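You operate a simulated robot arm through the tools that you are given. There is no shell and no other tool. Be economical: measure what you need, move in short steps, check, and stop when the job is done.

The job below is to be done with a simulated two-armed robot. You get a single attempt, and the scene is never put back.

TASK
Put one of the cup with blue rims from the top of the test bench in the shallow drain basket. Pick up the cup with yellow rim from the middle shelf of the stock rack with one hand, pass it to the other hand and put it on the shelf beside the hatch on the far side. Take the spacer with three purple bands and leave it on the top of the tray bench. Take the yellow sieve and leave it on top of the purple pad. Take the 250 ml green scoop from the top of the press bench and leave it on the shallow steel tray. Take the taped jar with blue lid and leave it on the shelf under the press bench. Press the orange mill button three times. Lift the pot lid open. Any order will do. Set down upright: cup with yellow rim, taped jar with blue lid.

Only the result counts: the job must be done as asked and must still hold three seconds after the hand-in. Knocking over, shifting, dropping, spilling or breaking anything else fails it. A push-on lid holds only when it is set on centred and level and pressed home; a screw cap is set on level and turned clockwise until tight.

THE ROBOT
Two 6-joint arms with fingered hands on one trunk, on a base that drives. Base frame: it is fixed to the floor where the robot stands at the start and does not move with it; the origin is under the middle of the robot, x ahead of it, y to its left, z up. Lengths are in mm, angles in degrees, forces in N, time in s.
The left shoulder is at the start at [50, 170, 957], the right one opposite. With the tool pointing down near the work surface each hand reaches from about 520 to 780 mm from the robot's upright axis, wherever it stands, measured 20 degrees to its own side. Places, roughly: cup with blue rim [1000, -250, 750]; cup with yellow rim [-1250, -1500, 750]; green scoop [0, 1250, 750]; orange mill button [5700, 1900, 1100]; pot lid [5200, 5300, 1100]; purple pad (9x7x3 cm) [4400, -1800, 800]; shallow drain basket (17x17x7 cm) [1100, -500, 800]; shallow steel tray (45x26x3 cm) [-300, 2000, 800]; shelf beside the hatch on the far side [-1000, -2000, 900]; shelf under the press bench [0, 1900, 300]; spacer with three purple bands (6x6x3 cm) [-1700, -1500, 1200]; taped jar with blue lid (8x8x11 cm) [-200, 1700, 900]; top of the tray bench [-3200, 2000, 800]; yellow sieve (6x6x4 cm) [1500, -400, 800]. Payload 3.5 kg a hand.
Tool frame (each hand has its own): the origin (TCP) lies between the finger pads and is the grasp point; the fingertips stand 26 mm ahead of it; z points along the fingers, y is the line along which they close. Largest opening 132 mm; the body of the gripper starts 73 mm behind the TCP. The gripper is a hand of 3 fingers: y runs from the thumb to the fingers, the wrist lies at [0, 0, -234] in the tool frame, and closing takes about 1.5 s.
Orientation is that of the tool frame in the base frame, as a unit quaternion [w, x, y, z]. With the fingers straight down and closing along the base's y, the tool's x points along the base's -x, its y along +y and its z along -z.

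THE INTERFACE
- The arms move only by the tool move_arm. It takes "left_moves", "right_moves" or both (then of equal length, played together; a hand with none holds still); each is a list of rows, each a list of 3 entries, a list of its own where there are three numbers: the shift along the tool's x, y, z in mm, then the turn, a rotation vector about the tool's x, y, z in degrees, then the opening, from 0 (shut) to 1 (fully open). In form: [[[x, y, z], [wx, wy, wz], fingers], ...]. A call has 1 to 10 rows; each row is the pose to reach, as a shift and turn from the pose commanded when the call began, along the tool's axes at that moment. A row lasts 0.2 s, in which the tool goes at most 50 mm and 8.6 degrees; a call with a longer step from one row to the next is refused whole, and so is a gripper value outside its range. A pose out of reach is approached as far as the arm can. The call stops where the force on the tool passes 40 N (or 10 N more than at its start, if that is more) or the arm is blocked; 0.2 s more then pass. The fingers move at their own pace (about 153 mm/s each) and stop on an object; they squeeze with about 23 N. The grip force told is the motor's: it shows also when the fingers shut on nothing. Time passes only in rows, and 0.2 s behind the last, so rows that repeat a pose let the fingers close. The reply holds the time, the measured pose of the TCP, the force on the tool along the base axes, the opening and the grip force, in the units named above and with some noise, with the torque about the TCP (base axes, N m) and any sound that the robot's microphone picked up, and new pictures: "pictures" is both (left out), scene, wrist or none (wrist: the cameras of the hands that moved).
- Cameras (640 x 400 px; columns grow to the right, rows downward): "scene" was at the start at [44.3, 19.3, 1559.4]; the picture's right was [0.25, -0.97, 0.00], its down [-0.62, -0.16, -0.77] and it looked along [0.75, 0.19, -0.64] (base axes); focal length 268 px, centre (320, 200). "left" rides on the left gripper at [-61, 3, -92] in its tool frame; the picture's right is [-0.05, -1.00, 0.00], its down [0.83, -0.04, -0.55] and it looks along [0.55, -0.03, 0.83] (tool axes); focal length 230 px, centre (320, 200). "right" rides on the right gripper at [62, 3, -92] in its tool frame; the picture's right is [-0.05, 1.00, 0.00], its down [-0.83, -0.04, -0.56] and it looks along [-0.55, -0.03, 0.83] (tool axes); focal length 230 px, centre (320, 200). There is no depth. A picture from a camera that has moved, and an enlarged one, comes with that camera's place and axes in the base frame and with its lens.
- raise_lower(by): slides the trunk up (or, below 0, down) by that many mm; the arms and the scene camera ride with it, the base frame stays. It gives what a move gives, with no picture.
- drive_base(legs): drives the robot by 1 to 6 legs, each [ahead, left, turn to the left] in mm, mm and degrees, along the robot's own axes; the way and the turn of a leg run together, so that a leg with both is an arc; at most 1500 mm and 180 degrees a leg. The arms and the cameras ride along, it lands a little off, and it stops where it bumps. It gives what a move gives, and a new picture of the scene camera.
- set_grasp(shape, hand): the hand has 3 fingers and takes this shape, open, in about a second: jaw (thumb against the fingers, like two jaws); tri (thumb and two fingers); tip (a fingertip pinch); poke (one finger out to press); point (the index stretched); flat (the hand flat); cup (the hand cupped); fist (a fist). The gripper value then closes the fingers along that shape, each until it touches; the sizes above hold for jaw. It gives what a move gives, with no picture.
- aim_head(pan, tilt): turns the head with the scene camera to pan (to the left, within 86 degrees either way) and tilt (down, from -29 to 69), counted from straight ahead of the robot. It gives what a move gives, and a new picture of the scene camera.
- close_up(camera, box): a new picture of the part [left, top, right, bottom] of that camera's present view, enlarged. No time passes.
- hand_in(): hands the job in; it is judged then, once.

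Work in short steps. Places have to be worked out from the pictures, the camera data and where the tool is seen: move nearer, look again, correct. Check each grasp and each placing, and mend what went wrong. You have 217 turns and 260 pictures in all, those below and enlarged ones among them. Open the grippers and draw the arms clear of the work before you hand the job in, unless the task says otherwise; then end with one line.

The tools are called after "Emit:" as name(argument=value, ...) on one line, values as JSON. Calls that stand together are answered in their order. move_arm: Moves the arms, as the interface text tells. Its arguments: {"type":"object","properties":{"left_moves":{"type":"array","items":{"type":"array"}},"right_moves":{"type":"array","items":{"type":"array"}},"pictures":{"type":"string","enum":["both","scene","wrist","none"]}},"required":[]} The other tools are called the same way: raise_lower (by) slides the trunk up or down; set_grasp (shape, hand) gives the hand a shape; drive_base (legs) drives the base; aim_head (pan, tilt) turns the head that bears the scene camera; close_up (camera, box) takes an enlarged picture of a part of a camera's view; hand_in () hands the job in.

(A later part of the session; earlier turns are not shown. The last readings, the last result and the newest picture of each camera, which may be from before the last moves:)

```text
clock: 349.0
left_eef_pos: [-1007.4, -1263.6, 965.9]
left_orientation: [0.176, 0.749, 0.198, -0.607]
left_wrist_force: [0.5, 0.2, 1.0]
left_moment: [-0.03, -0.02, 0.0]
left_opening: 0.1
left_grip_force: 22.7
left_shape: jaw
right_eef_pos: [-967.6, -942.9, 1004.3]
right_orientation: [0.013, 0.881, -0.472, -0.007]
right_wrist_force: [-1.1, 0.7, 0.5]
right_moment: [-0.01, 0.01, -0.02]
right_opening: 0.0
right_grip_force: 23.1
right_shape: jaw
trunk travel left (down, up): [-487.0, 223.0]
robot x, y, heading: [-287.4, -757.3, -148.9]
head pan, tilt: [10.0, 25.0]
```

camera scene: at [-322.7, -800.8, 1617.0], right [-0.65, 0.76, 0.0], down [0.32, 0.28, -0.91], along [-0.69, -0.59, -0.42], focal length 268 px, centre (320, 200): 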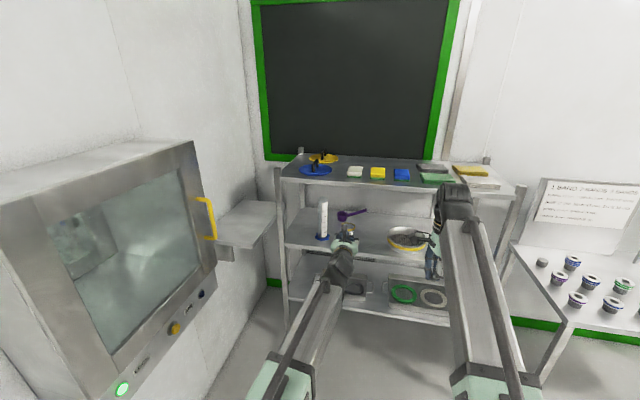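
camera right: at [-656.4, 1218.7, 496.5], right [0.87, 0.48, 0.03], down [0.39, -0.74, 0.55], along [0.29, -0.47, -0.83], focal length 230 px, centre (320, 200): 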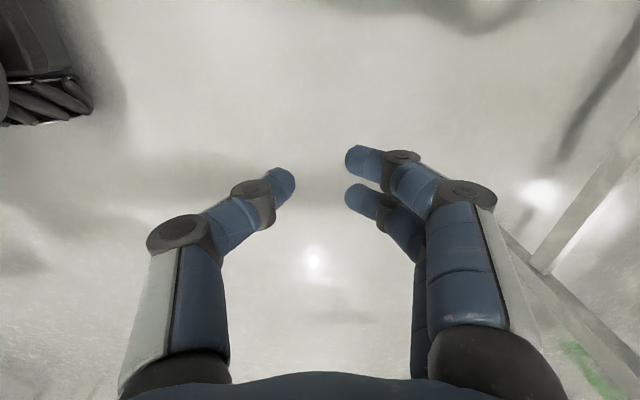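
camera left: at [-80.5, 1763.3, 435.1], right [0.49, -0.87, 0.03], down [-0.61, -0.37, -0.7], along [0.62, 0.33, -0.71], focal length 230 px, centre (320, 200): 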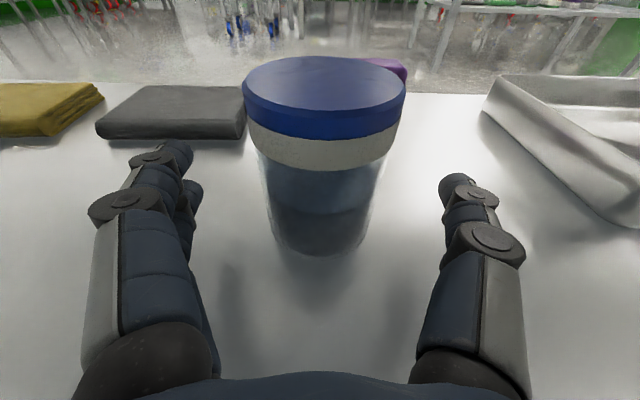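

This view shows the hatch with a small wall shelf right beside it at about (-1040,-1960,~880), matching the place given. I now open and level the left hand and approach the rack's middle shelf.

Emit:
move_arm(left_moves=[[[25, 0, 0], [0, -2, 0], 1], [[50, 0, 0], [0, -4, 0], 1], [[70, 0, 0], [0, -6, 0], 1], [[85, 0, 0], [0, -8, 0], 1]], pictures="none")

Emit:
drive_base(legs=[[230, 20, -2.5]])

Emit:
close_up(camera="left", box=[0, 0, 640, 400])

```text
clock: 350.0
left_eef_pos: [-1000.1, -1249.1, 902.6]
left_orientation: [0.165, 0.74, 0.173, -0.629]
left_wrist_force: [-0.4, -0.2, 0.0]
left_moment: [0.03, -0.03, 0.01]
left_opening: 131.9
left_grip_force: 0.0
left_shape: jaw
left hand out of reach, approached as far as the arm can: row 3, 4
right_eef_pos: [-968.1, -942.9, 1005.6]
right_orientation: [0.014, 0.881, -0.472, -0.006]
right_wrist_force: [-1.0, 0.1, -0.5]
right_moment: [0.0, -0.03, -0.01]
right_opening: 0.0
right_grip_force: 23.2
right_shape: jaw
trunk travel left (down, up): [-487.0, 223.0]
robot x, y, heading: [-292.3, -756.3, -149.0]
head pan, tilt: [10.0, 25.0]
```

```text
clock: 351.7
left_eef_pos: [-1205.3, -1346.5, 900.4]
left_orientation: [0.152, 0.743, 0.158, -0.633]
left_wrist_force: [0.2, 0.5, -1.1]
left_moment: [-0.01, 0.02, -0.02]
left_opening: 131.9
left_grip_force: 0.0
left_shape: jaw
right_eef_pos: [-1160.5, -1040.3, 1005.2]
right_orientation: [0.013, 0.87, -0.492, -0.007]
right_wrist_force: [0.2, -0.6, -0.4]
right_moment: [-0.01, 0.01, -0.03]
right_opening: 0.3
right_grip_force: 22.9
right_shape: jaw
trunk travel left (down, up): [-487.0, 223.0]
robot x, y, heading: [-476.4, -886.6, -151.7]
head pan, tilt: [10.0, 25.0]
camera scene: at [-509.8, -927.0, 1496.9], right [-0.62, 0.78, 0.0], down [0.33, 0.26, -0.91], along [-0.71, -0.56, -0.42], focal length 268 px, centre (320, 200)
```

scene: 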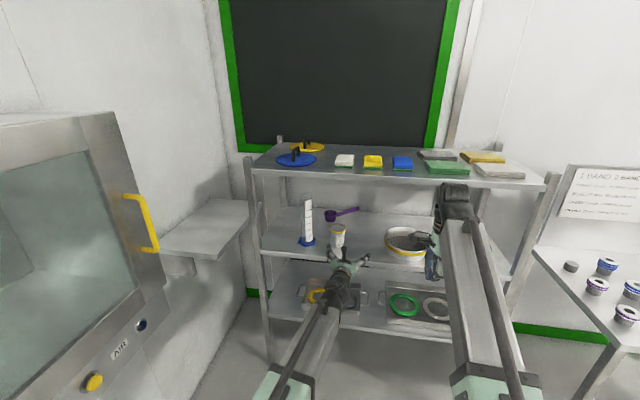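

```text
1.00 times, centred on (320, 200) of left (not enlarged: the box is as wide or as high as the picture)
camera zoom: at [-1130.1, -1311.4, 976.6], right [-0.43, 0.9, 0.03], down [0.6, 0.31, -0.74], along [-0.67, -0.3, -0.68], focal length 230 px, centre (320, 200)
```

zoom: 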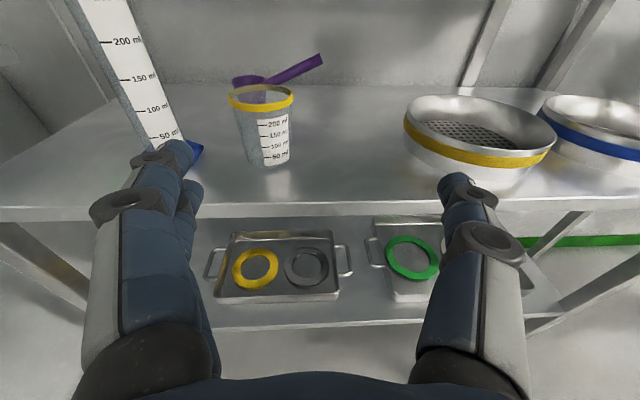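

Cup rim is at (-1350,-1491,881) with the cup standing on z≈787; a measuring cylinder is ~100 mm to its left. I shift the hand left 67 and down 43, narrow to 100 mm, and drive 120 ahead.

Emit:
move_arm(left_moves=[[[15, 22, 0], [0, 0, 0], 0.76], [[30, 45, 0], [0, 0, 0], 0.76], [[43, 67, 0], [0, 0, 0], 0.76], [[43, 67, 0], [0, 0, 0], 0.76]], pictures="none")

Emit:
drive_base(legs=[[120, 0, 0]])

Emit:
close_up(camera="left", box=[0, 0, 640, 400])

```text
clock: 352.7
left_eef_pos: [-1168.7, -1406.5, 866.2]
left_orientation: [0.148, 0.747, 0.156, -0.629]
left_wrist_force: [0.2, 0.3, 0.1]
left_moment: [0.01, -0.03, -0.01]
left_opening: 100.5
left_grip_force: 0.1
left_shape: jaw
left hand out of reach, approached as far as the arm can: row 3, 4
right_eef_pos: [-1158.7, -1040.0, 1004.4]
right_orientation: [0.013, 0.871, -0.492, -0.007]
right_wrist_force: [0.1, 1.1, 0.5]
right_moment: [-0.03, 0.02, -0.02]
right_opening: 0.0
right_grip_force: 23.2
right_shape: jaw
trunk travel left (down, up): [-487.0, 223.0]
robot x, y, heading: [-472.4, -885.9, -151.5]
head pan, tilt: [10.0, 25.0]
```

```text
clock: 353.9
left_eef_pos: [-1276.6, -1464.3, 864.2]
left_orientation: [0.148, 0.748, 0.158, -0.628]
left_wrist_force: [-0.7, 0.3, -0.2]
left_moment: [-0.02, 0.01, -0.03]
left_opening: 100.6
left_grip_force: 0.1
left_shape: jaw
right_eef_pos: [-1266.9, -1099.3, 1005.0]
right_orientation: [0.013, 0.871, -0.491, -0.007]
right_wrist_force: [-0.4, -0.6, 0.7]
right_moment: [-0.01, -0.02, 0.01]
right_opening: 0.3
right_grip_force: 23.6
right_shape: jaw
trunk travel left (down, up): [-487.0, 223.0]
robot x, y, heading: [-580.3, -945.8, -151.6]
head pan, tilt: [10.0, 25.0]
camera scene: at [-617.3, -985.0, 1496.9], right [-0.62, 0.78, 0.0], down [0.33, 0.26, -0.91], along [-0.71, -0.56, -0.42], focal length 268 px, centre (320, 200)
```

scene: 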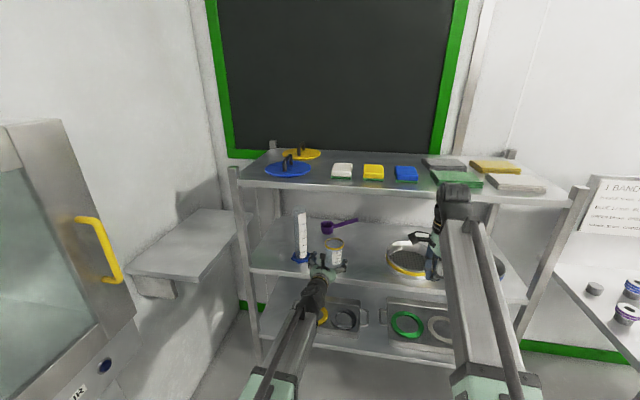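

```text
1.00 times, centred on (320, 200) of left (not enlarged: the box is as wide or as high as the picture)
camera zoom: at [-1202.2, -1429.8, 940.8], right [-0.43, 0.9, 0.03], down [0.61, 0.31, -0.73], along [-0.67, -0.3, -0.69], focal length 230 px, centre (320, 200)
```

zoom: 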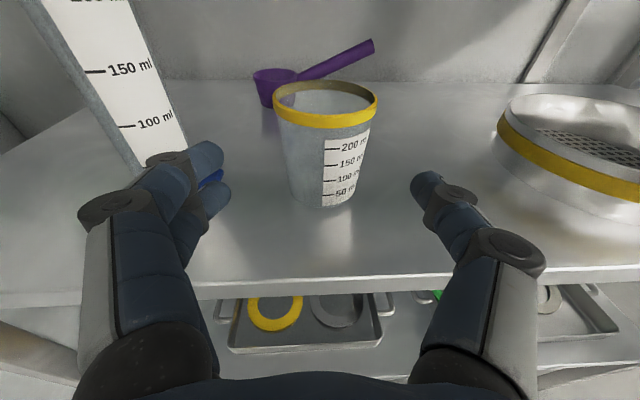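

The cup is centred at (-1347,-1492). To stay clear of the cylinder I narrow to 90 mm, shift 11 mm right, go down 24 and forward 80, then close.

Emit:
move_arm(left_moves=[[[12, -6, 0], [0, 0, 0], 0.68], [[24, -11, 5], [0, 0, 0], 0.68], [[24, -11, 30], [0, 0, 0], 0.68], [[24, -11, 55], [0, 0, 0], 0.68], [[24, -11, 78], [0, 0, 0], 0.68]], pictures="wrist")

```text
clock: 355.1
left_eef_pos: [-1347.3, -1486.3, 829.5]
left_orientation: [0.149, 0.747, 0.157, -0.629]
left_wrist_force: [-1.1, 0.1, -0.1]
left_moment: [-0.01, 0.03, -0.02]
left_opening: 90.0
left_grip_force: 0.1
left_shape: jaw
left hand out of reach, approached as far as the arm can: row 1, 2
right_eef_pos: [-1266.5, -1099.2, 1006.1]
right_orientation: [0.013, 0.871, -0.491, -0.007]
right_wrist_force: [0.2, -0.1, 0.7]
right_moment: [0.03, 0.0, 0.01]
right_opening: 0.0
right_grip_force: 23.2
right_shape: jaw
trunk travel left (down, up): [-487.0, 223.0]
robot x, y, heading: [-581.7, -943.2, -151.6]
head pan, tilt: [10.0, 25.0]
camera left: at [-1272.9, -1452.8, 905.3], right [-0.43, 0.9, 0.03], down [0.61, 0.31, -0.73], along [-0.67, -0.3, -0.69], focal length 230 px, centre (320, 200)
```

left: 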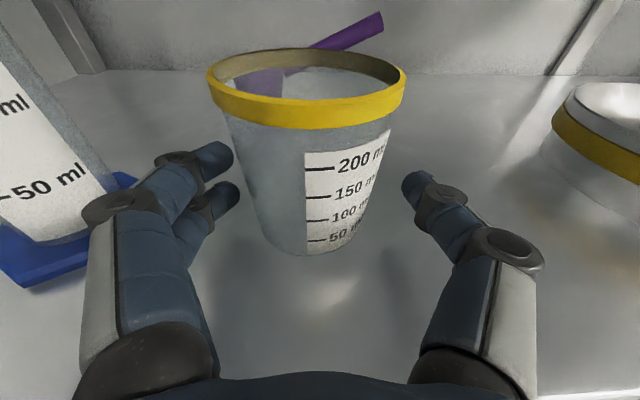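

Fingers straddle the cup, cylinder untouched. I close gently.

Emit:
move_arm(left_moves=[[[0, 0, 4], [0, 0, 0], 0.55], [[0, 0, 4], [0, 0, 0], 0.4], [[0, 0, 4], [0, 0, 0], 0.3], [[0, 0, 4], [0, 0, 0], 0.3], [[0, 0, 4], [0, 0, 0], 0.3]], pictures="wrist")

```text
clock: 356.3
left_eef_pos: [-1350.5, -1487.8, 829.0]
left_orientation: [0.149, 0.747, 0.157, -0.628]
left_wrist_force: [0.3, 0.5, 0.6]
left_moment: [0.04, -0.01, 0.01]
left_opening: 60.5
left_grip_force: 23.2
left_shape: jaw
right_eef_pos: [-1266.2, -1097.8, 1005.7]
right_orientation: [0.013, 0.871, -0.49, -0.007]
right_wrist_force: [0.3, 0.3, -0.5]
right_moment: [0.01, -0.01, 0.01]
right_opening: 0.1
right_grip_force: 23.1
right_shape: jaw
trunk travel left (down, up): [-487.0, 223.0]
robot x, y, heading: [-581.3, -940.7, -151.8]
head pan, tilt: [10.0, 25.0]
camera left: at [-1276.0, -1453.9, 905.2], right [-0.43, 0.9, 0.03], down [0.61, 0.31, -0.73], along [-0.67, -0.3, -0.69], focal length 230 px, centre (320, 200)
```

left: 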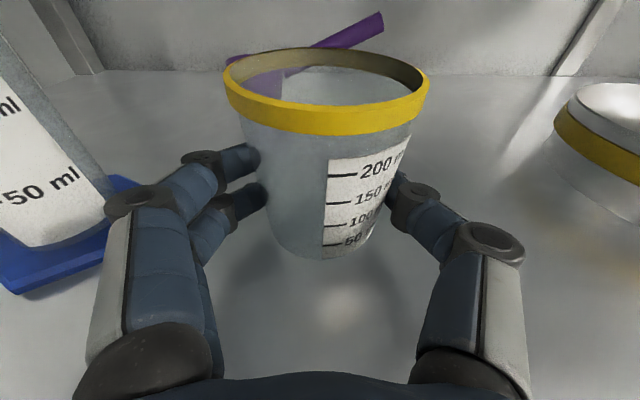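

Cup gripped (60 mm, 23 N). I lift 45 mm and back out of the rack.

Emit:
move_arm(left_moves=[[[-15, 0, -2], [0, 0, 0], 0.3], [[-30, 0, -4], [0, 0, 0], 0.3], [[-45, 0, -6], [0, 0, 0], 0.3]], pictures="none")

Emit:
drive_base(legs=[[-480, 0, 0]])

Emit:
close_up(camera="left", box=[0, 0, 640, 400])

```text
clock: 357.1
left_eef_pos: [-1351.5, -1488.4, 858.8]
left_orientation: [0.151, 0.745, 0.158, -0.63]
left_wrist_force: [0.5, 0.0, -0.9]
left_moment: [0.0, 0.01, 0.0]
left_opening: 60.2
left_grip_force: 22.7
left_shape: jaw
left hand out of reach, approached as far as the arm can: row 2, 3
right_eef_pos: [-1266.9, -1097.4, 1006.5]
right_orientation: [0.014, 0.871, -0.491, -0.006]
right_wrist_force: [0.1, -0.3, -0.7]
right_moment: [0.01, 0.01, -0.02]
right_opening: 0.0
right_grip_force: 23.2
right_shape: jaw
trunk travel left (down, up): [-487.0, 223.0]
robot x, y, heading: [-581.6, -941.3, -151.5]
head pan, tilt: [10.0, 25.0]
```

```text
clock: 359.9
left_eef_pos: [-931.6, -1256.7, 860.2]
left_orientation: [0.148, 0.745, 0.155, -0.631]
left_wrist_force: [-0.6, 0.0, -0.4]
left_moment: [-0.01, -0.02, -0.02]
left_opening: 60.5
left_grip_force: 23.3
left_shape: jaw
right_eef_pos: [-845.1, -866.8, 1005.9]
right_orientation: [0.014, 0.869, -0.495, -0.006]
right_wrist_force: [0.0, 0.1, 0.7]
right_moment: [0.02, 0.02, -0.01]
right_opening: 0.0
right_grip_force: 23.0
right_shape: jaw
trunk travel left (down, up): [-487.0, 223.0]
robot x, y, heading: [-158.1, -717.6, -152.1]
head pan, tilt: [10.0, 25.0]
camera scene: at [-193.8, -757.8, 1497.0], right [-0.61, 0.79, 0.0], down [0.33, 0.26, -0.91], along [-0.71, -0.56, -0.42], focal length 268 px, centre (320, 200)
```

scene: 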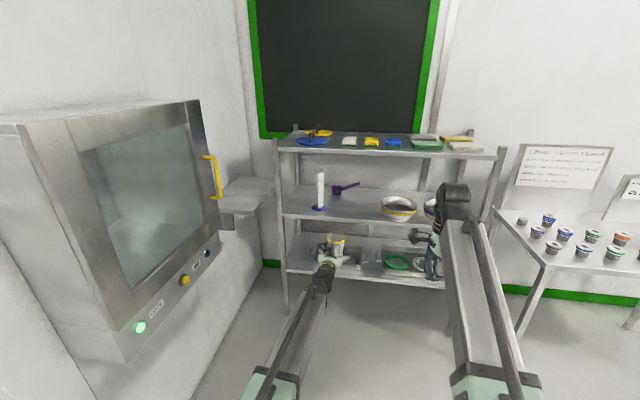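

```text
1.00 times, centred on (320, 200) of left (not enlarged: the box is as wide or as high as the picture)
camera zoom: at [-857.5, -1223.1, 935.0], right [-0.43, 0.9, 0.03], down [0.61, 0.31, -0.73], along [-0.67, -0.3, -0.68], focal length 230 px, centre (320, 200)
```

zoom: 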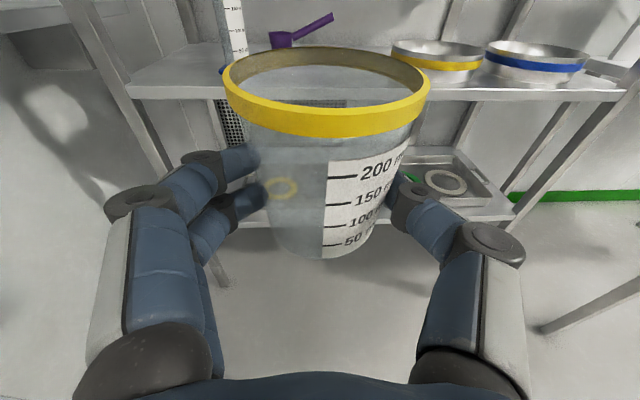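

Clear of the rack with the cup upright. For the handover I bring the left hand back to about 720 mm ahead near the centre line and open the right hand.

Emit:
move_arm(left_moves=[[[6, -18, -42], [0, 0, 0], 0.3], [[13, -37, -85], [0, 0, 0], 0.3], [[19, -56, -127], [0, 0, 0], 0.3], [[26, -74, -170], [0, 0, 0], 0.3], [[33, -93, -213], [0, 0, 0], 0.3]], right_moves=[[[0, 0, -20], [0, 0, 0], 0.3], [[0, 0, -40], [0, 0, 0], 0.6], [[0, 0, -60], [0, 0, 0], 1], [[0, 0, -80], [0, 0, 0], 1], [[0, 0, -100], [0, 0, 0], 1]], pictures="none")

```text
clock: 361.1
left_eef_pos: [-777.0, -1081.7, 857.5]
left_orientation: [0.148, 0.746, 0.155, -0.631]
left_wrist_force: [-0.4, 0.1, -1.2]
left_moment: [0.01, 0.0, 0.0]
left_opening: 60.4
left_grip_force: 22.9
left_shape: jaw
right_eef_pos: [-845.3, -866.0, 1092.1]
right_orientation: [0.019, 0.869, -0.494, -0.011]
right_wrist_force: [0.3, 0.6, 0.8]
right_moment: [0.01, 0.02, 0.01]
right_opening: 131.8
right_grip_force: 0.1
right_shape: jaw
right hand out of reach, approached as far as the arm can: row 5
trunk travel left (down, up): [-487.0, 223.0]
robot x, y, heading: [-161.9, -718.6, -151.9]
head pan, tilt: [10.0, 25.0]
```

Left hand holds the cup at (-777,-1082), rim ≈ z 909. I move the open right hand (closing front-to-back) above the cup.

Emit:
move_arm(right_moves=[[[45, 10, 0], [0, 0, 0], 0.75], [[90, 20, 0], [0, 0, 0], 0.75], [[135, 31, 0], [0, 0, 0], 0.75], [[180, 42, 10], [0, 0, 0], 0.75], [[220, 52, 30], [0, 0, 0], 0.75], [[220, 52, 75], [0, 0, 0], 0.75]], pictures="wrist")

```text
clock: 362.6
left_eef_pos: [-778.1, -1083.1, 856.8]
left_orientation: [0.148, 0.746, 0.155, -0.631]
left_wrist_force: [0.2, 0.8, -0.7]
left_moment: [-0.02, -0.02, 0.0]
left_opening: 60.3
left_grip_force: 23.2
left_shape: jaw
right_eef_pos: [-753.2, -1059.2, 1003.5]
right_orientation: [0.014, 0.869, -0.495, -0.007]
right_wrist_force: [0.0, 0.2, 0.1]
right_moment: [-0.01, -0.02, 0.01]
right_opening: 99.5
right_grip_force: 0.1
right_shape: jaw
right hand out of reach, approached as far as the arm can: row 1, 2, 3, 4, 5, 6
trunk travel left (down, up): [-487.0, 223.0]
robot x, y, heading: [-160.2, -714.1, -151.9]
head pan, tilt: [10.0, 25.0]
camera right: at [-720.7, -1111.8, 1094.7], right [-0.88, -0.47, 0.03], down [-0.37, 0.75, 0.55], along [-0.28, 0.48, -0.83], focal length 230 px, centre (320, 200)
```

right: 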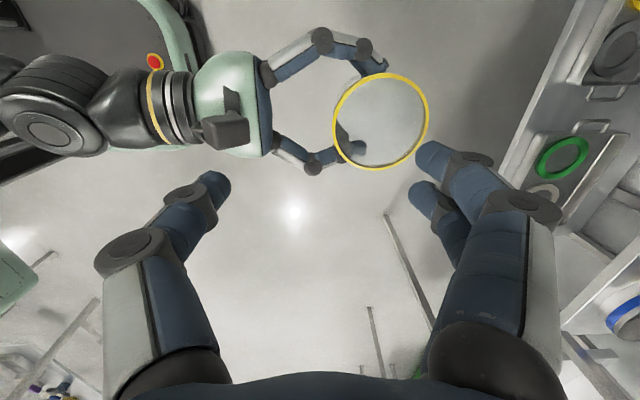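

The cup centre is at about (-790,-1093); the right arm is at its reach limit up high. I bring the left hand 22 mm back and 25 mm right, and lower the right to just above the rim.

Emit:
move_arm(left_moves=[[[1, -8, -7], [0, 0, 0], 0.3], [[2, -16, -14], [0, 0, 0], 0.3], [[3, -25, -22], [0, 0, 0], 0.3], [[3, -25, -22], [0, 0, 0], 0.3]], right_moves=[[[-7, -1, 15], [0, 0, 0], 0.75], [[-14, -2, 35], [0, 0, 0], 0.75], [[-21, -4, 60], [0, 0, 0], 0.75], [[-21, -4, 80], [0, 0, 0], 0.75]], pictures="wrist")

```text
clock: 363.6
left_eef_pos: [-766.1, -1050.9, 858.6]
left_orientation: [0.147, 0.746, 0.155, -0.631]
left_wrist_force: [2.9, 0.1, -9.3]
left_moment: [0.26, -0.39, 0.08]
left_opening: 60.7
left_grip_force: 23.0
left_shape: jaw
right_eef_pos: [-763.6, -1039.8, 925.8]
right_orientation: [0.015, 0.869, -0.495, -0.008]
right_wrist_force: [-3.3, -0.9, 9.5]
right_moment: [-0.38, 0.63, -0.09]
right_opening: 101.4
right_grip_force: 0.0
right_shape: jaw
trunk travel left (down, up): [-487.0, 223.0]
robot x, y, heading: [-160.3, -717.0, -152.1]
head pan, tilt: [10.0, 25.0]
camera right: at [-731.7, -1092.0, 1016.7], right [-0.88, -0.47, 0.03], down [-0.37, 0.75, 0.55], along [-0.28, 0.48, -0.83], focal length 230 px, centre (320, 200)
camera left: at [-690.8, -1017.2, 932.7], right [-0.43, 0.9, 0.03], down [0.61, 0.31, -0.73], along [-0.67, -0.29, -0.68], focal length 230 px, centre (320, 200)
```

right: 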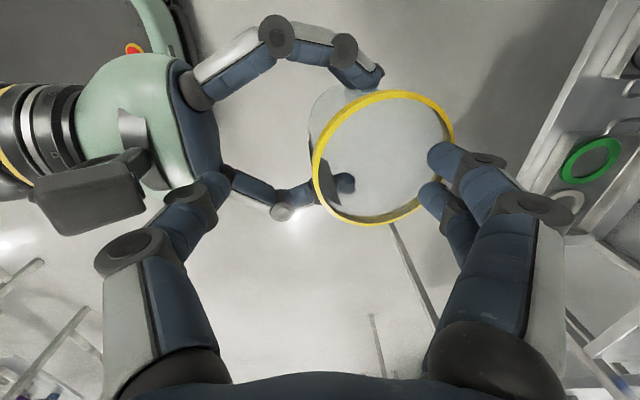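
left: 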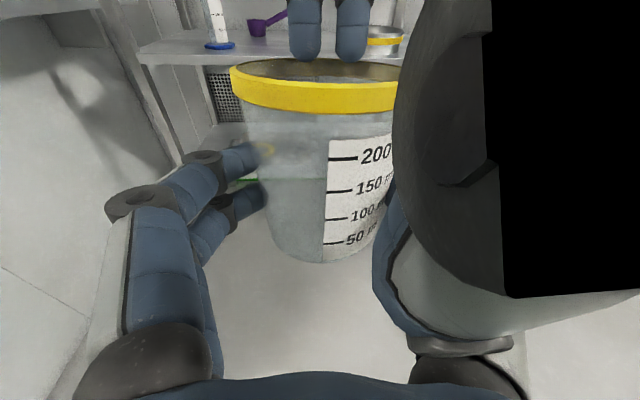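

The right's front fingers touched the rim: it's 30 mm too near the robot. I lift 22 mm, shift 30 ahead and 16 left, and look.

Emit:
move_arm(right_moves=[[[0, 0, -22], [0, 0, 0], 0.78], [[8, 15, -22], [0, 0, 0], 0.78], [[16, 30, -22], [0, 0, 0], 0.78], [[16, 30, -22], [0, 0, 0], 0.78]], pictures="wrist")

```text
clock: 364.6
left_eef_pos: [-766.5, -1051.1, 857.9]
left_orientation: [0.148, 0.745, 0.155, -0.631]
left_wrist_force: [0.2, 0.8, 0.5]
left_moment: [-0.01, 0.0, 0.02]
left_opening: 60.4
left_grip_force: 23.0
left_shape: jaw
right_eef_pos: [-772.3, -1062.7, 946.2]
right_orientation: [0.014, 0.869, -0.495, -0.007]
right_wrist_force: [-0.6, -0.2, -0.7]
right_moment: [-0.03, 0.0, 0.01]
right_opening: 103.1
right_grip_force: 0.1
right_shape: jaw
right hand out of reach, approached as far as the arm can: row 3, 4
trunk travel left (down, up): [-487.0, 223.0]
robot x, y, heading: [-161.6, -719.8, -152.1]
head pan, tilt: [10.0, 25.0]
camera right: at [-742.3, -1115.1, 1036.6], right [-0.88, -0.47, 0.03], down [-0.37, 0.75, 0.55], along [-0.28, 0.48, -0.83], focal length 230 px, centre (320, 200)
```

right: 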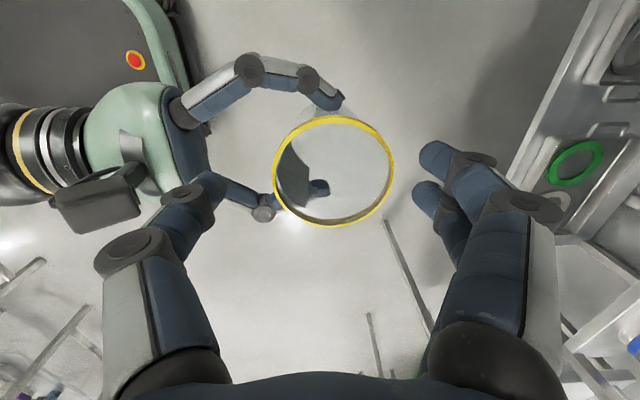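

The rim is nearly centred (8 mm more ahead). I lower 38 mm — fingertips stay above the left hand's fingers — and close the right hand on the rim band.

Emit:
move_arm(right_moves=[[[-2, 4, 12], [0, 0, 0], 0.78], [[-3, 8, 25], [0, 0, 0], 0.78], [[-3, 8, 38], [0, 0, 0], 0.78], [[-3, 8, 38], [0, 0, 0], 0.6], [[-3, 8, 38], [0, 0, 0], 0.4], [[-3, 8, 38], [0, 0, 0], 0.4], [[-3, 8, 38], [0, 0, 0], 0.4]], pictures="wrist")

```text
clock: 366.1
left_eef_pos: [-766.5, -1052.3, 856.8]
left_orientation: [0.148, 0.745, 0.155, -0.631]
left_wrist_force: [-0.4, 1.0, 1.1]
left_moment: [-0.05, 0.0, -0.06]
left_opening: 60.2
left_grip_force: 23.1
left_shape: jaw
right_eef_pos: [-783.2, -1063.5, 906.8]
right_orientation: [0.013, 0.869, -0.494, -0.007]
right_wrist_force: [-0.4, -0.9, -1.5]
right_moment: [-0.01, 0.01, 0.09]
right_opening: 60.9
right_grip_force: 22.5
right_shape: jaw
trunk travel left (down, up): [-487.0, 223.0]
robot x, y, heading: [-159.3, -715.8, -151.9]
head pan, tilt: [10.0, 25.0]
camera right: at [-752.1, -1116.6, 997.7], right [-0.88, -0.47, 0.03], down [-0.37, 0.75, 0.55], along [-0.28, 0.48, -0.83], focal length 230 px, centre (320, 200)
```

right: 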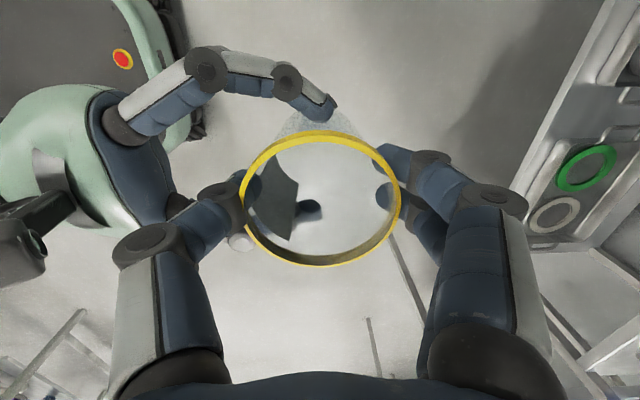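

The right hand has the cup (22.5 N) at the rim. I open the left hand and pull it straight back.

Emit:
move_arm(left_moves=[[[0, 0, 0], [0, 0, 0], 0.6], [[0, 0, 0], [0, 0, 0], 0.85], [[0, 0, 0], [0, 0, 0], 0.85], [[0, 0, -20], [0, 0, 0], 0.85]], pictures="wrist")

```text
clock: 367.1
left_eef_pos: [-748.9, -1042.6, 860.8]
left_orientation: [0.148, 0.746, 0.155, -0.631]
left_wrist_force: [0.4, 0.6, -0.5]
left_moment: [0.04, 0.0, 0.01]
left_opening: 112.0
left_grip_force: 0.0
left_shape: jaw
right_eef_pos: [-782.4, -1063.9, 906.5]
right_orientation: [0.014, 0.869, -0.494, -0.007]
right_wrist_force: [-0.1, 0.4, 0.9]
right_moment: [0.0, -0.01, 0.02]
right_opening: 60.9
right_grip_force: 23.1
right_shape: jaw
trunk travel left (down, up): [-487.0, 223.0]
robot x, y, heading: [-161.2, -720.5, -152.1]
head pan, tilt: [10.0, 25.0]
camera left: at [-674.2, -1008.7, 936.7], right [-0.42, 0.9, 0.03], down [0.61, 0.31, -0.73], along [-0.67, -0.29, -0.68], focal length 230 px, centre (320, 200)
```

left: 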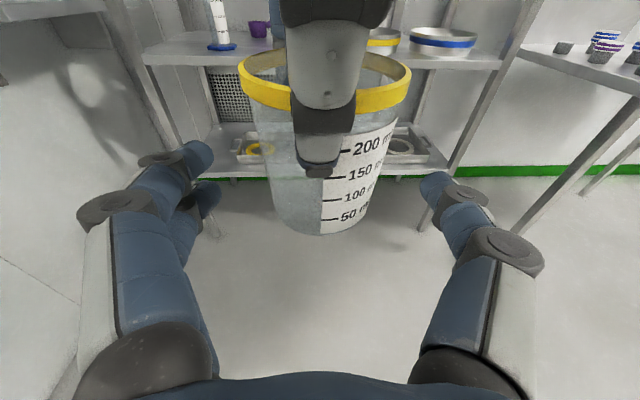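

The cup hangs in the right hand. I move the left hand down and out to the left, away from the cup.

Emit:
move_arm(left_moves=[[[35, 0, 0], [0, 0, 0], 0.85], [[70, 0, 0], [0, 0, 0], 0.85], [[105, 0, 0], [0, 0, 0], 0.85], [[105, 45, 10], [0, 0, 0], 0.85], [[105, 90, 20], [0, 0, 0], 0.5], [[105, 135, 30], [0, 0, 0], 0.2], [[105, 180, 40], [0, 0, 0], 0], [[60, 180, 50], [0, 0, 0], 0], [[15, 180, 60], [0, 0, 0], 0], [[-30, 180, 60], [0, 0, 0], 0]], pictures="none")

Emit:
raise_lower(by=220)

Emit:
move_arm(left_moves=[[[-45, 0, 0], [0, 0, 0], 0], [[-90, 0, 0], [0, 0, 0], 0], [[-135, 0, 0], [0, 0, 0], 0], [[-180, 0, 0], [0, 0, 0], 0], [[-220, 0, 0], [0, 0, 0], 0]], pictures="none")

Emit:
close_up(camera="scene", box=[0, 0, 640, 400])

```text
clock: 369.4
left_eef_pos: [-733.2, -1229.8, 885.4]
left_orientation: [0.149, 0.744, 0.155, -0.632]
left_wrist_force: [0.3, -0.4, -0.7]
left_moment: [0.0, 0.01, 0.03]
left_opening: 0.0
left_grip_force: 22.9
left_shape: jaw
right_eef_pos: [-783.4, -1064.3, 907.6]
right_orientation: [0.014, 0.869, -0.495, -0.006]
right_wrist_force: [-0.9, 0.5, -0.4]
right_moment: [0.0, 0.04, -0.02]
right_opening: 60.4
right_grip_force: 23.2
right_shape: jaw
trunk travel left (down, up): [-487.0, 223.0]
robot x, y, heading: [-158.4, -720.0, -151.8]
head pan, tilt: [10.0, 25.0]
```

```text
clock: 371.7
left_eef_pos: [-734.3, -1230.3, 1107.4]
left_orientation: [0.149, 0.744, 0.156, -0.632]
left_wrist_force: [1.5, 0.0, -0.3]
left_moment: [-0.01, 0.0, -0.04]
left_opening: 0.1
left_grip_force: 22.4
left_shape: jaw
right_eef_pos: [-782.7, -1064.8, 1127.1]
right_orientation: [0.014, 0.869, -0.495, -0.006]
right_wrist_force: [-0.3, -1.1, -0.7]
right_moment: [-0.02, -0.04, 0.02]
right_opening: 60.9
right_grip_force: 22.8
right_shape: jaw
trunk travel left (down, up): [-707.0, 3.0]
robot x, y, heading: [-157.0, -721.2, -152.4]
head pan, tilt: [10.0, 25.0]
```

```text
clock: 372.9
left_eef_pos: [-768.2, -1237.9, 1324.1]
left_orientation: [0.147, 0.745, 0.154, -0.632]
left_wrist_force: [0.9, 0.1, 0.3]
left_moment: [0.02, -0.01, 0.01]
left_opening: 0.0
left_grip_force: 23.0
left_shape: jaw
left hand out of reach, approached as far as the arm can: row 1, 2, 3
right_eef_pos: [-782.8, -1064.6, 1126.2]
right_orientation: [0.013, 0.869, -0.495, -0.007]
right_wrist_force: [0.0, -0.7, -0.7]
right_moment: [0.02, -0.03, 0.01]
right_opening: 60.6
right_grip_force: 22.8
right_shape: jaw
trunk travel left (down, up): [-707.0, 3.0]
robot x, y, heading: [-158.0, -718.0, -152.1]
head pan, tilt: [10.0, 25.0]
```

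```text
1.00 times, centred on (320, 200) of scene (not enlarged: the box is as wide or as high as the picture)
camera zoom: at [-194.0, -758.1, 1716.9], right [-0.61, 0.79, 0.0], down [0.33, 0.26, -0.91], along [-0.71, -0.56, -0.42], focal length 268 px, centre (320, 200)
```

zoom: 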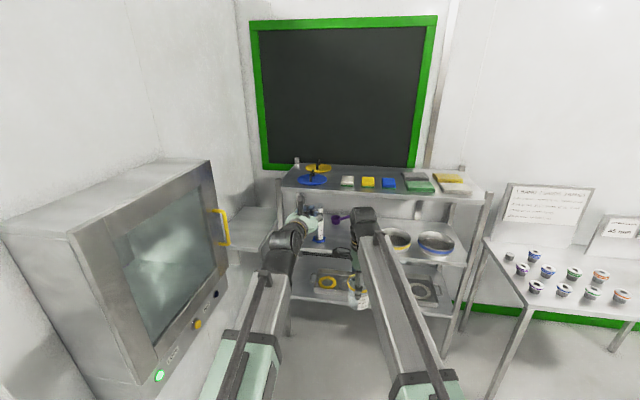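

The hatch corner is at about (-719,-1726) and the shelf centre near (-1030,-1990). I raise the left hand well above everything before turning toward the shelf.

Emit:
move_arm(left_moves=[[[-45, 0, -10], [0, 0, 0], 0], [[-90, 0, -20], [0, 0, 0], 0], [[-135, 0, -30], [0, 0, 0], 0], [[-180, 0, -40], [0, 0, 0], 0], [[-220, 0, -50], [0, 0, 0], 0]], pictures="none")

```text
clock: 374.1
left_eef_pos: [-755.8, -1227.9, 1549.5]
left_orientation: [0.147, 0.745, 0.154, -0.633]
left_wrist_force: [0.5, -0.3, 0.5]
left_moment: [0.03, 0.02, 0.04]
left_opening: 0.0
left_grip_force: 22.9
left_shape: jaw
right_eef_pos: [-783.6, -1064.2, 1126.9]
right_orientation: [0.013, 0.869, -0.494, -0.006]
right_wrist_force: [-0.4, 0.4, 0.4]
right_moment: [0.03, 0.0, 0.01]
right_opening: 60.8
right_grip_force: 22.7
right_shape: jaw
trunk travel left (down, up): [-707.0, 3.0]
robot x, y, heading: [-160.5, -714.0, -152.2]
head pan, tilt: [10.0, 25.0]
```

Left hand is at z 1550. I retract the right hand (cup) 90 mm, turn 20° left and drive toward the shelf, stopping short.

Emit:
move_arm(right_moves=[[[13, -31, 0], [0, 0, 0], 0.4], [[27, -62, 0], [0, 0, 0], 0.4], [[40, -94, 0], [0, 0, 0], 0.4]], pictures="none")

Emit:
drive_base(legs=[[0, 0, 20], [660, 0, 0]])

Emit:
aim_head(pan=15, tilt=40)

Emit:
close_up(camera="right", box=[0, 0, 640, 400])

```text
clock: 374.9
left_eef_pos: [-754.9, -1226.4, 1550.5]
left_orientation: [0.148, 0.744, 0.154, -0.633]
left_wrist_force: [-0.4, -0.7, 0.7]
left_moment: [-0.01, 0.0, -0.02]
left_opening: 0.0
left_grip_force: 23.1
left_shape: jaw
right_eef_pos: [-682.0, -1048.5, 1124.7]
right_orientation: [0.013, 0.869, -0.495, -0.006]
right_wrist_force: [0.0, -0.4, -0.3]
right_moment: [0.04, -0.01, 0.01]
right_opening: 60.7
right_grip_force: 22.2
right_shape: jaw
trunk travel left (down, up): [-707.0, 3.0]
robot x, y, heading: [-157.5, -715.0, -152.2]
head pan, tilt: [10.0, 25.0]
```

```text
clock: 379.6
left_eef_pos: [-978.8, -1897.5, 1549.3]
left_orientation: [0.258, 0.706, 0.285, -0.595]
left_wrist_force: [-0.1, 0.2, 0.0]
left_moment: [0.0, -0.01, -0.03]
left_opening: 0.1
left_grip_force: 23.1
left_shape: jaw
right_eef_pos: [-971.0, -1705.4, 1123.1]
right_orientation: [0.014, 0.943, -0.331, -0.004]
right_wrist_force: [0.0, -1.4, -0.8]
right_moment: [0.0, -0.02, -0.01]
right_opening: 61.0
right_grip_force: 23.1
right_shape: jaw
trunk travel left (down, up): [-707.0, 3.0]
robot x, y, heading: [-595.8, -1211.3, -131.5]
head pan, tilt: [10.0, 25.0]
camera scene: at [-617.8, -1262.0, 1716.9], right [-0.85, 0.52, 0.0], down [0.22, 0.36, -0.91], along [-0.47, -0.77, -0.42], focal length 268 px, centre (320, 200)
```

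scene: 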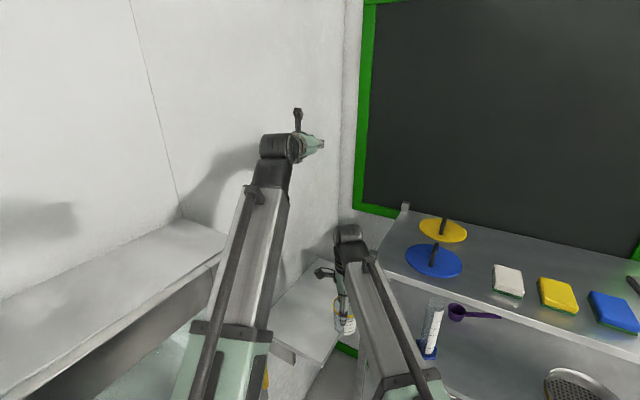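

```text
clock: 380.4
left_eef_pos: [-978.0, -1896.7, 1549.5]
left_orientation: [0.259, 0.705, 0.285, -0.596]
left_wrist_force: [-0.1, -0.6, 0.3]
left_moment: [0.01, -0.01, -0.03]
left_opening: 0.0
left_grip_force: 22.6
left_shape: jaw
right_eef_pos: [-972.2, -1705.6, 1123.4]
right_orientation: [0.015, 0.943, -0.331, -0.004]
right_wrist_force: [-0.1, -0.1, -0.9]
right_moment: [-0.02, -0.01, 0.0]
right_opening: 60.8
right_grip_force: 23.2
right_shape: jaw
trunk travel left (down, up): [-707.0, 3.0]
robot x, y, heading: [-594.9, -1208.0, -131.5]
head pan, tilt: [15.0, 40.0]
camera scene: at [-607.0, -1258.8, 1693.7], right [-0.89, 0.45, 0.0], down [0.29, 0.57, -0.77], along [-0.34, -0.69, -0.64], focal length 268 px, centre (320, 200)
```

scene: 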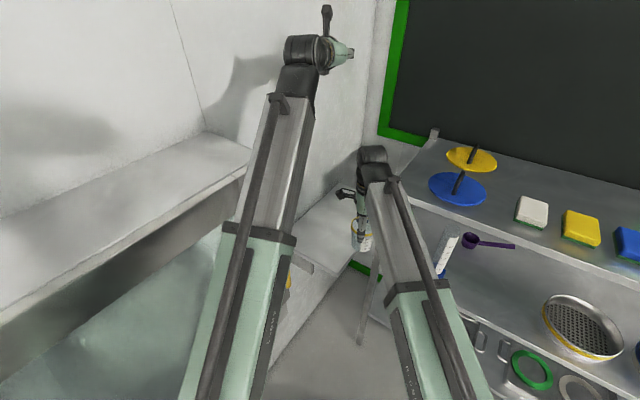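

```text
1.00 times, centred on (320, 200) of right (not enlarged: the box is as wide or as high as the picture)
camera zoom: at [-923.8, -1743.6, 1214.2], right [-0.66, -0.75, 0.03], down [-0.61, 0.57, 0.55], along [-0.43, 0.35, -0.83], focal length 230 px, centre (320, 200)
```

zoom: 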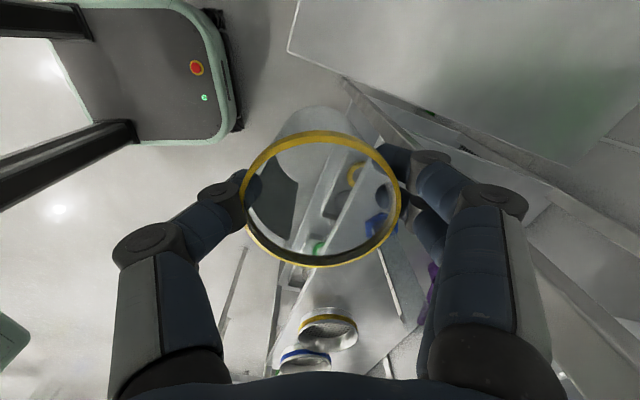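

The shelf's front edge runs from about (-907,-1721) to (-1305,-1941). I shift the cup 99 mm left, then drive 110 mm ahead.

Emit:
move_arm(right_moves=[[[33, 0, 0], [0, 0, 0], 0.4], [[66, 0, 0], [0, 0, 0], 0.4], [[99, 0, 0], [0, 0, 0], 0.4]], pictures="none")

Emit:
drive_base(legs=[[120, 0, 0]])

Emit:
close_up(camera="right", box=[0, 0, 640, 400])

```text
clock: 381.2
left_eef_pos: [-976.5, -1897.2, 1549.6]
left_orientation: [0.258, 0.705, 0.285, -0.596]
left_wrist_force: [0.7, -0.8, 0.5]
left_moment: [-0.01, -0.01, -0.01]
left_opening: 0.0
left_grip_force: 23.4
left_shape: jaw
right_eef_pos: [-892.8, -1768.3, 1123.6]
right_orientation: [0.014, 0.944, -0.331, -0.004]
right_wrist_force: [0.5, 0.6, 0.1]
right_moment: [-0.03, 0.01, 0.0]
right_opening: 60.3
right_grip_force: 23.2
right_shape: jaw
trunk travel left (down, up): [-707.0, 3.0]
robot x, y, heading: [-597.3, -1211.4, -131.4]
head pan, tilt: [15.0, 40.0]
```

```text
clock: 382.4
left_eef_pos: [-1060.7, -1988.2, 1548.3]
left_orientation: [0.258, 0.705, 0.285, -0.596]
left_wrist_force: [0.2, -0.3, -0.4]
left_moment: [0.01, 0.0, 0.01]
left_opening: 0.1
left_grip_force: 23.3
left_shape: jaw
right_eef_pos: [-975.7, -1860.3, 1122.8]
right_orientation: [0.013, 0.943, -0.332, -0.004]
right_wrist_force: [0.0, -0.7, -0.4]
right_moment: [-0.01, -0.01, -0.05]
right_opening: 60.7
right_grip_force: 22.7
right_shape: jaw
trunk travel left (down, up): [-707.0, 3.0]
robot x, y, heading: [-678.5, -1302.5, -131.5]
head pan, tilt: [15.0, 40.0]
camera scene: at [-688.9, -1351.4, 1693.6], right [-0.89, 0.45, 0.0], down [0.29, 0.58, -0.76], along [-0.34, -0.68, -0.64], focal length 268 px, centre (320, 200)
```

scene: 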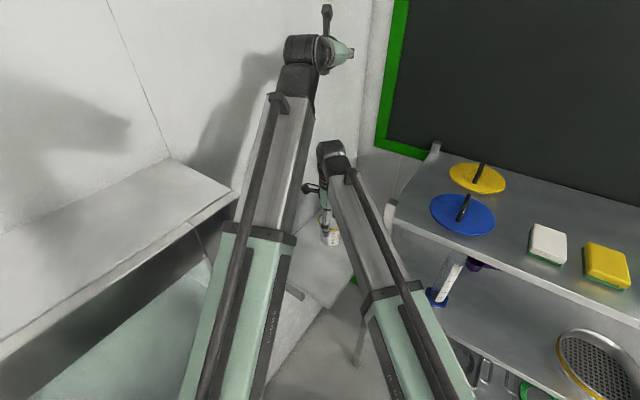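

```text
1.00 times, centred on (320, 200) of right (not enlarged: the box is as wide or as high as the picture)
camera zoom: at [-928.7, -1898.6, 1213.7], right [-0.67, -0.75, 0.03], down [-0.61, 0.57, 0.55], along [-0.43, 0.35, -0.83], focal length 230 px, centre (320, 200)
```

zoom: 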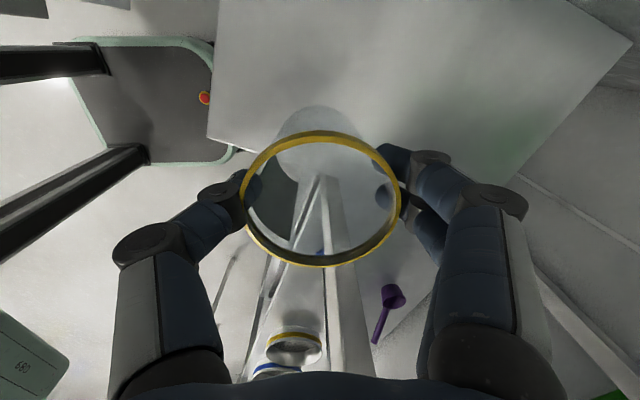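

The cup is over the shelf, ~80 mm inside its front edge. I shift 20 mm further in and lower it to contact.

Emit:
move_arm(right_moves=[[[10, 5, 30], [0, 0, 0], 0.4], [[20, 10, 65], [0, 0, 0], 0.4], [[20, 10, 95], [0, 0, 0], 0.4], [[20, 10, 110], [0, 0, 0], 0.4], [[20, 10, 118], [0, 0, 0], 0.4], [[20, 10, 126], [0, 0, 0], 0.4], [[20, 10, 134], [0, 0, 0], 0.4], [[20, 10, 142], [0, 0, 0], 0.4], [[20, 10, 150], [0, 0, 0], 0.4], [[20, 10, 158], [0, 0, 0], 0.4]], pictures="wrist")

```text
clock: 384.6
left_eef_pos: [-1056.9, -1982.7, 1552.7]
left_orientation: [0.259, 0.704, 0.285, -0.596]
left_wrist_force: [0.1, 0.6, 0.0]
left_moment: [0.0, 0.01, 0.06]
left_opening: 0.1
left_grip_force: 23.0
left_shape: jaw
right_eef_pos: [-966.3, -1881.6, 969.5]
right_orientation: [0.017, 0.943, -0.332, -0.004]
right_wrist_force: [1.6, -0.5, 31.3]
right_moment: [0.08, 0.01, 0.04]
right_opening: 58.2
right_grip_force: 22.6
right_shape: jaw
trunk travel left (down, up): [-707.0, 3.0]
robot x, y, heading: [-676.7, -1301.4, -131.5]
head pan, tilt: [15.0, 40.0]
camera right: at [-919.0, -1920.0, 1060.5], right [-0.67, -0.75, 0.03], down [-0.61, 0.57, 0.55], along [-0.43, 0.35, -0.83], focal length 230 px, centre (320, 200)
```

right: 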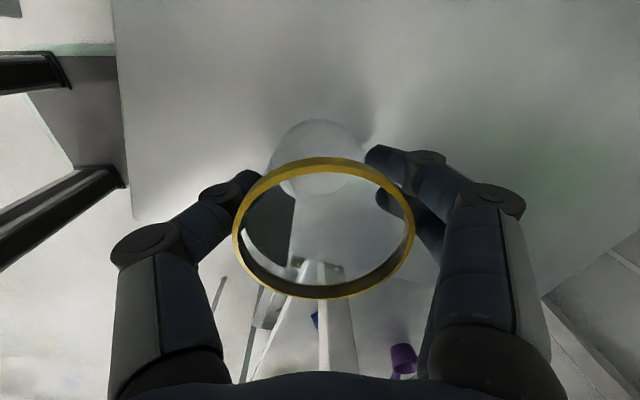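

Firm contact: the cup stands on the shelf. I ease up, open and withdraw vertically.

Emit:
move_arm(right_moves=[[[0, 0, -3], [0, 0, 0], 0.5], [[0, 0, -3], [0, 0, 0], 0.8], [[0, 0, -3], [0, 0, 0], 0.85], [[0, 0, -3], [0, 0, 0], 0.85], [[0, 0, -30], [0, 0, 0], 0.85], [[0, 0, -70], [0, 0, 0], 0.85], [[0, 0, -110], [0, 0, 0], 0.85], [[0, 0, -150], [0, 0, 0], 0.85]], pictures="wrist")

```text
clock: 386.4
left_eef_pos: [-1058.9, -1987.3, 1550.4]
left_orientation: [0.258, 0.705, 0.284, -0.596]
left_wrist_force: [-0.1, -0.1, -1.1]
left_moment: [-0.03, -0.03, -0.02]
left_opening: 0.0
left_grip_force: 23.3
left_shape: jaw
right_eef_pos: [-966.0, -1880.1, 1117.9]
right_orientation: [0.015, 0.943, -0.333, -0.004]
right_wrist_force: [1.3, -0.1, 0.2]
right_moment: [0.01, -0.02, -0.02]
right_opening: 112.0
right_grip_force: 0.1
right_shape: jaw
trunk travel left (down, up): [-707.0, 3.0]
robot x, y, heading: [-674.9, -1301.0, -131.8]
head pan, tilt: [15.0, 40.0]
camera right: at [-917.5, -1918.5, 1208.2], right [-0.67, -0.75, 0.03], down [-0.61, 0.57, 0.55], along [-0.43, 0.35, -0.83], focal length 230 px, centre (320, 200)
```

right: 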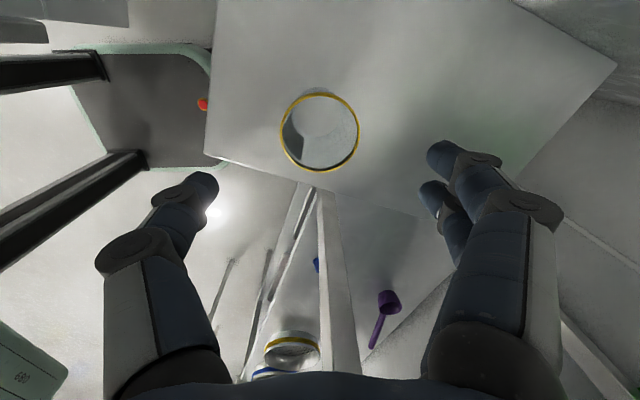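

The cup stands upright on the shelf. Now the pot: I tuck the right hand, back out and drive north around the west side of the press bench.

Emit:
move_arm(right_moves=[[[-35, 0, -20], [0, 0, 0], 0.5], [[-70, 0, -40], [0, 0, 0], 0.2]], pictures="none")

Emit:
drive_base(legs=[[-700, 0, 0], [0, 0, -108], [1390, 0, 0], [1390, 0, 0], [0, 0, -80]])

```text
clock: 387.0
left_eef_pos: [-1059.4, -1986.9, 1550.3]
left_orientation: [0.259, 0.705, 0.285, -0.596]
left_wrist_force: [0.4, -1.3, 0.8]
left_moment: [0.0, 0.02, 0.05]
left_opening: 0.0
left_grip_force: 22.9
left_shape: jaw
right_eef_pos: [-1020.3, -1831.6, 1154.7]
right_orientation: [0.014, 0.943, -0.332, -0.005]
right_wrist_force: [0.3, -0.6, 0.5]
right_moment: [0.0, 0.01, -0.02]
right_opening: 26.7
right_grip_force: 0.1
right_shape: jaw
trunk travel left (down, up): [-707.0, 3.0]
robot x, y, heading: [-675.9, -1300.6, -131.4]
head pan, tilt: [15.0, 40.0]
```

```text
clock: 412.0
left_eef_pos: [-1060.2, 2267.7, 1549.3]
left_orientation: [0.614, -0.228, 0.726, 0.21]
left_wrist_force: [0.2, 0.0, -0.2]
left_moment: [-0.04, -0.03, 0.03]
left_opening: 0.0
left_grip_force: 23.1
left_shape: jaw
right_eef_pos: [-1123.0, 2122.5, 1155.0]
right_orientation: [0.005, 0.407, 0.913, 0.014]
right_wrist_force: [-0.3, -0.6, 0.1]
right_moment: [0.03, 0.0, 0.03]
right_opening: 26.7
right_grip_force: 0.0
right_shape: jaw
trunk travel left (down, up): [-707.0, 3.0]
robot x, y, heading: [-1545.9, 1655.3, 39.3]
head pan, tilt: [15.0, 40.0]
camera scene: at [-1526.6, 1694.8, 1693.7], right [0.81, -0.59, 0.0], down [-0.38, -0.52, -0.77], along [0.45, 0.62, -0.64], focal length 268 px, centre (320, 200)
```

scene: 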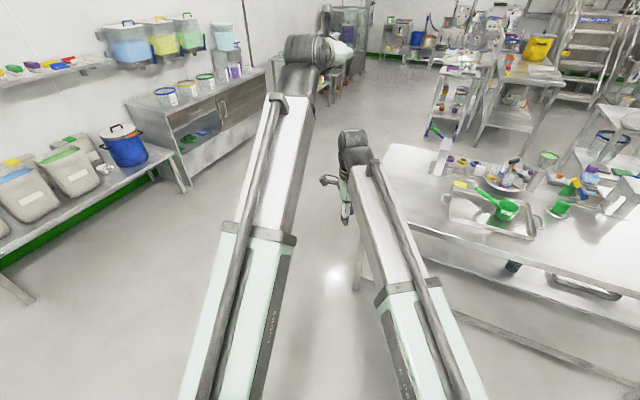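

The way along the sideboard is clear. I continue northeast past the end of the press bench.

Emit:
drive_base(legs=[[0, 550, 0], [1066, 45, 0], [1066, 45, 0], [1400, -190, 0]])

Emit:
aim_head(pan=-15, tilt=20)

```text
clock: 432.1
left_eef_pos: [1335.9, 4950.0, 1549.3]
left_orientation: [0.609, -0.244, 0.72, 0.224]
left_wrist_force: [0.0, 0.5, 0.3]
left_moment: [0.0, -0.06, 0.03]
left_opening: 0.0
left_grip_force: 22.8
left_shape: jaw
right_eef_pos: [1279.0, 4800.3, 1155.1]
right_orientation: [0.006, 0.386, 0.923, 0.013]
right_wrist_force: [1.0, -0.3, 0.5]
right_moment: [0.02, -0.01, 0.02]
right_opening: 26.9
right_grip_force: 0.1
right_shape: jaw
trunk travel left (down, up): [-707.0, 3.0]
robot x, y, heading: [878.2, 4310.8, 42.1]
head pan, tilt: [15.0, 40.0]
camera scene: at [896.9, 4355.6, 1693.7], right [0.84, -0.55, 0.0], down [-0.35, -0.54, -0.77], along [0.42, 0.64, -0.64], focal length 268 px, centre (320, 200)
```

scene: 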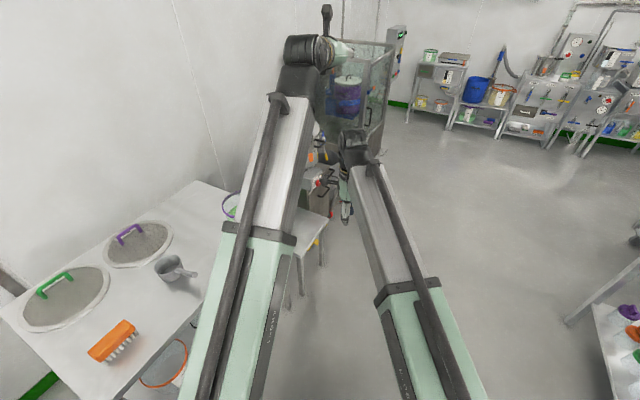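

```text
clock: 433.1
left_eef_pos: [1335.0, 4949.9, 1549.9]
left_orientation: [0.609, -0.244, 0.72, 0.224]
left_wrist_force: [-0.4, 0.2, -0.4]
left_moment: [-0.01, 0.01, 0.01]
left_opening: 0.0
left_grip_force: 22.8
left_shape: jaw
right_eef_pos: [1279.8, 4801.9, 1154.9]
right_orientation: [0.006, 0.385, 0.923, 0.014]
right_wrist_force: [-0.7, 0.5, 0.4]
right_moment: [0.02, 0.03, 0.03]
right_opening: 26.8
right_grip_force: 0.1
right_shape: jaw
trunk travel left (down, up): [-707.0, 3.0]
robot x, y, heading: [878.1, 4310.6, 41.9]
head pan, tilt: [-15.0, 20.0]
camera scene: at [933.1, 4326.3, 1725.0], right [0.45, -0.89, 0.0], down [-0.31, -0.16, -0.94], along [0.84, 0.43, -0.34], focal length 268 px, centre (320, 200)
```

scene: 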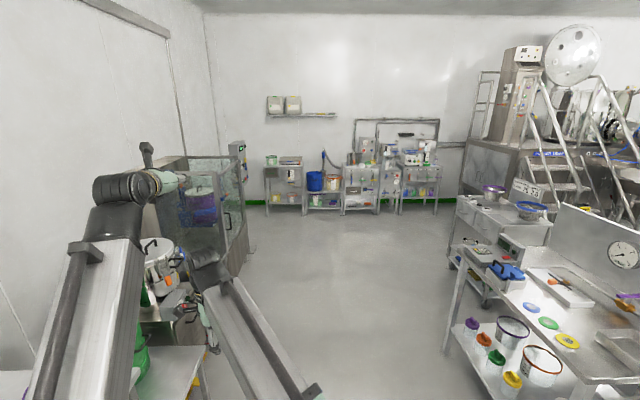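

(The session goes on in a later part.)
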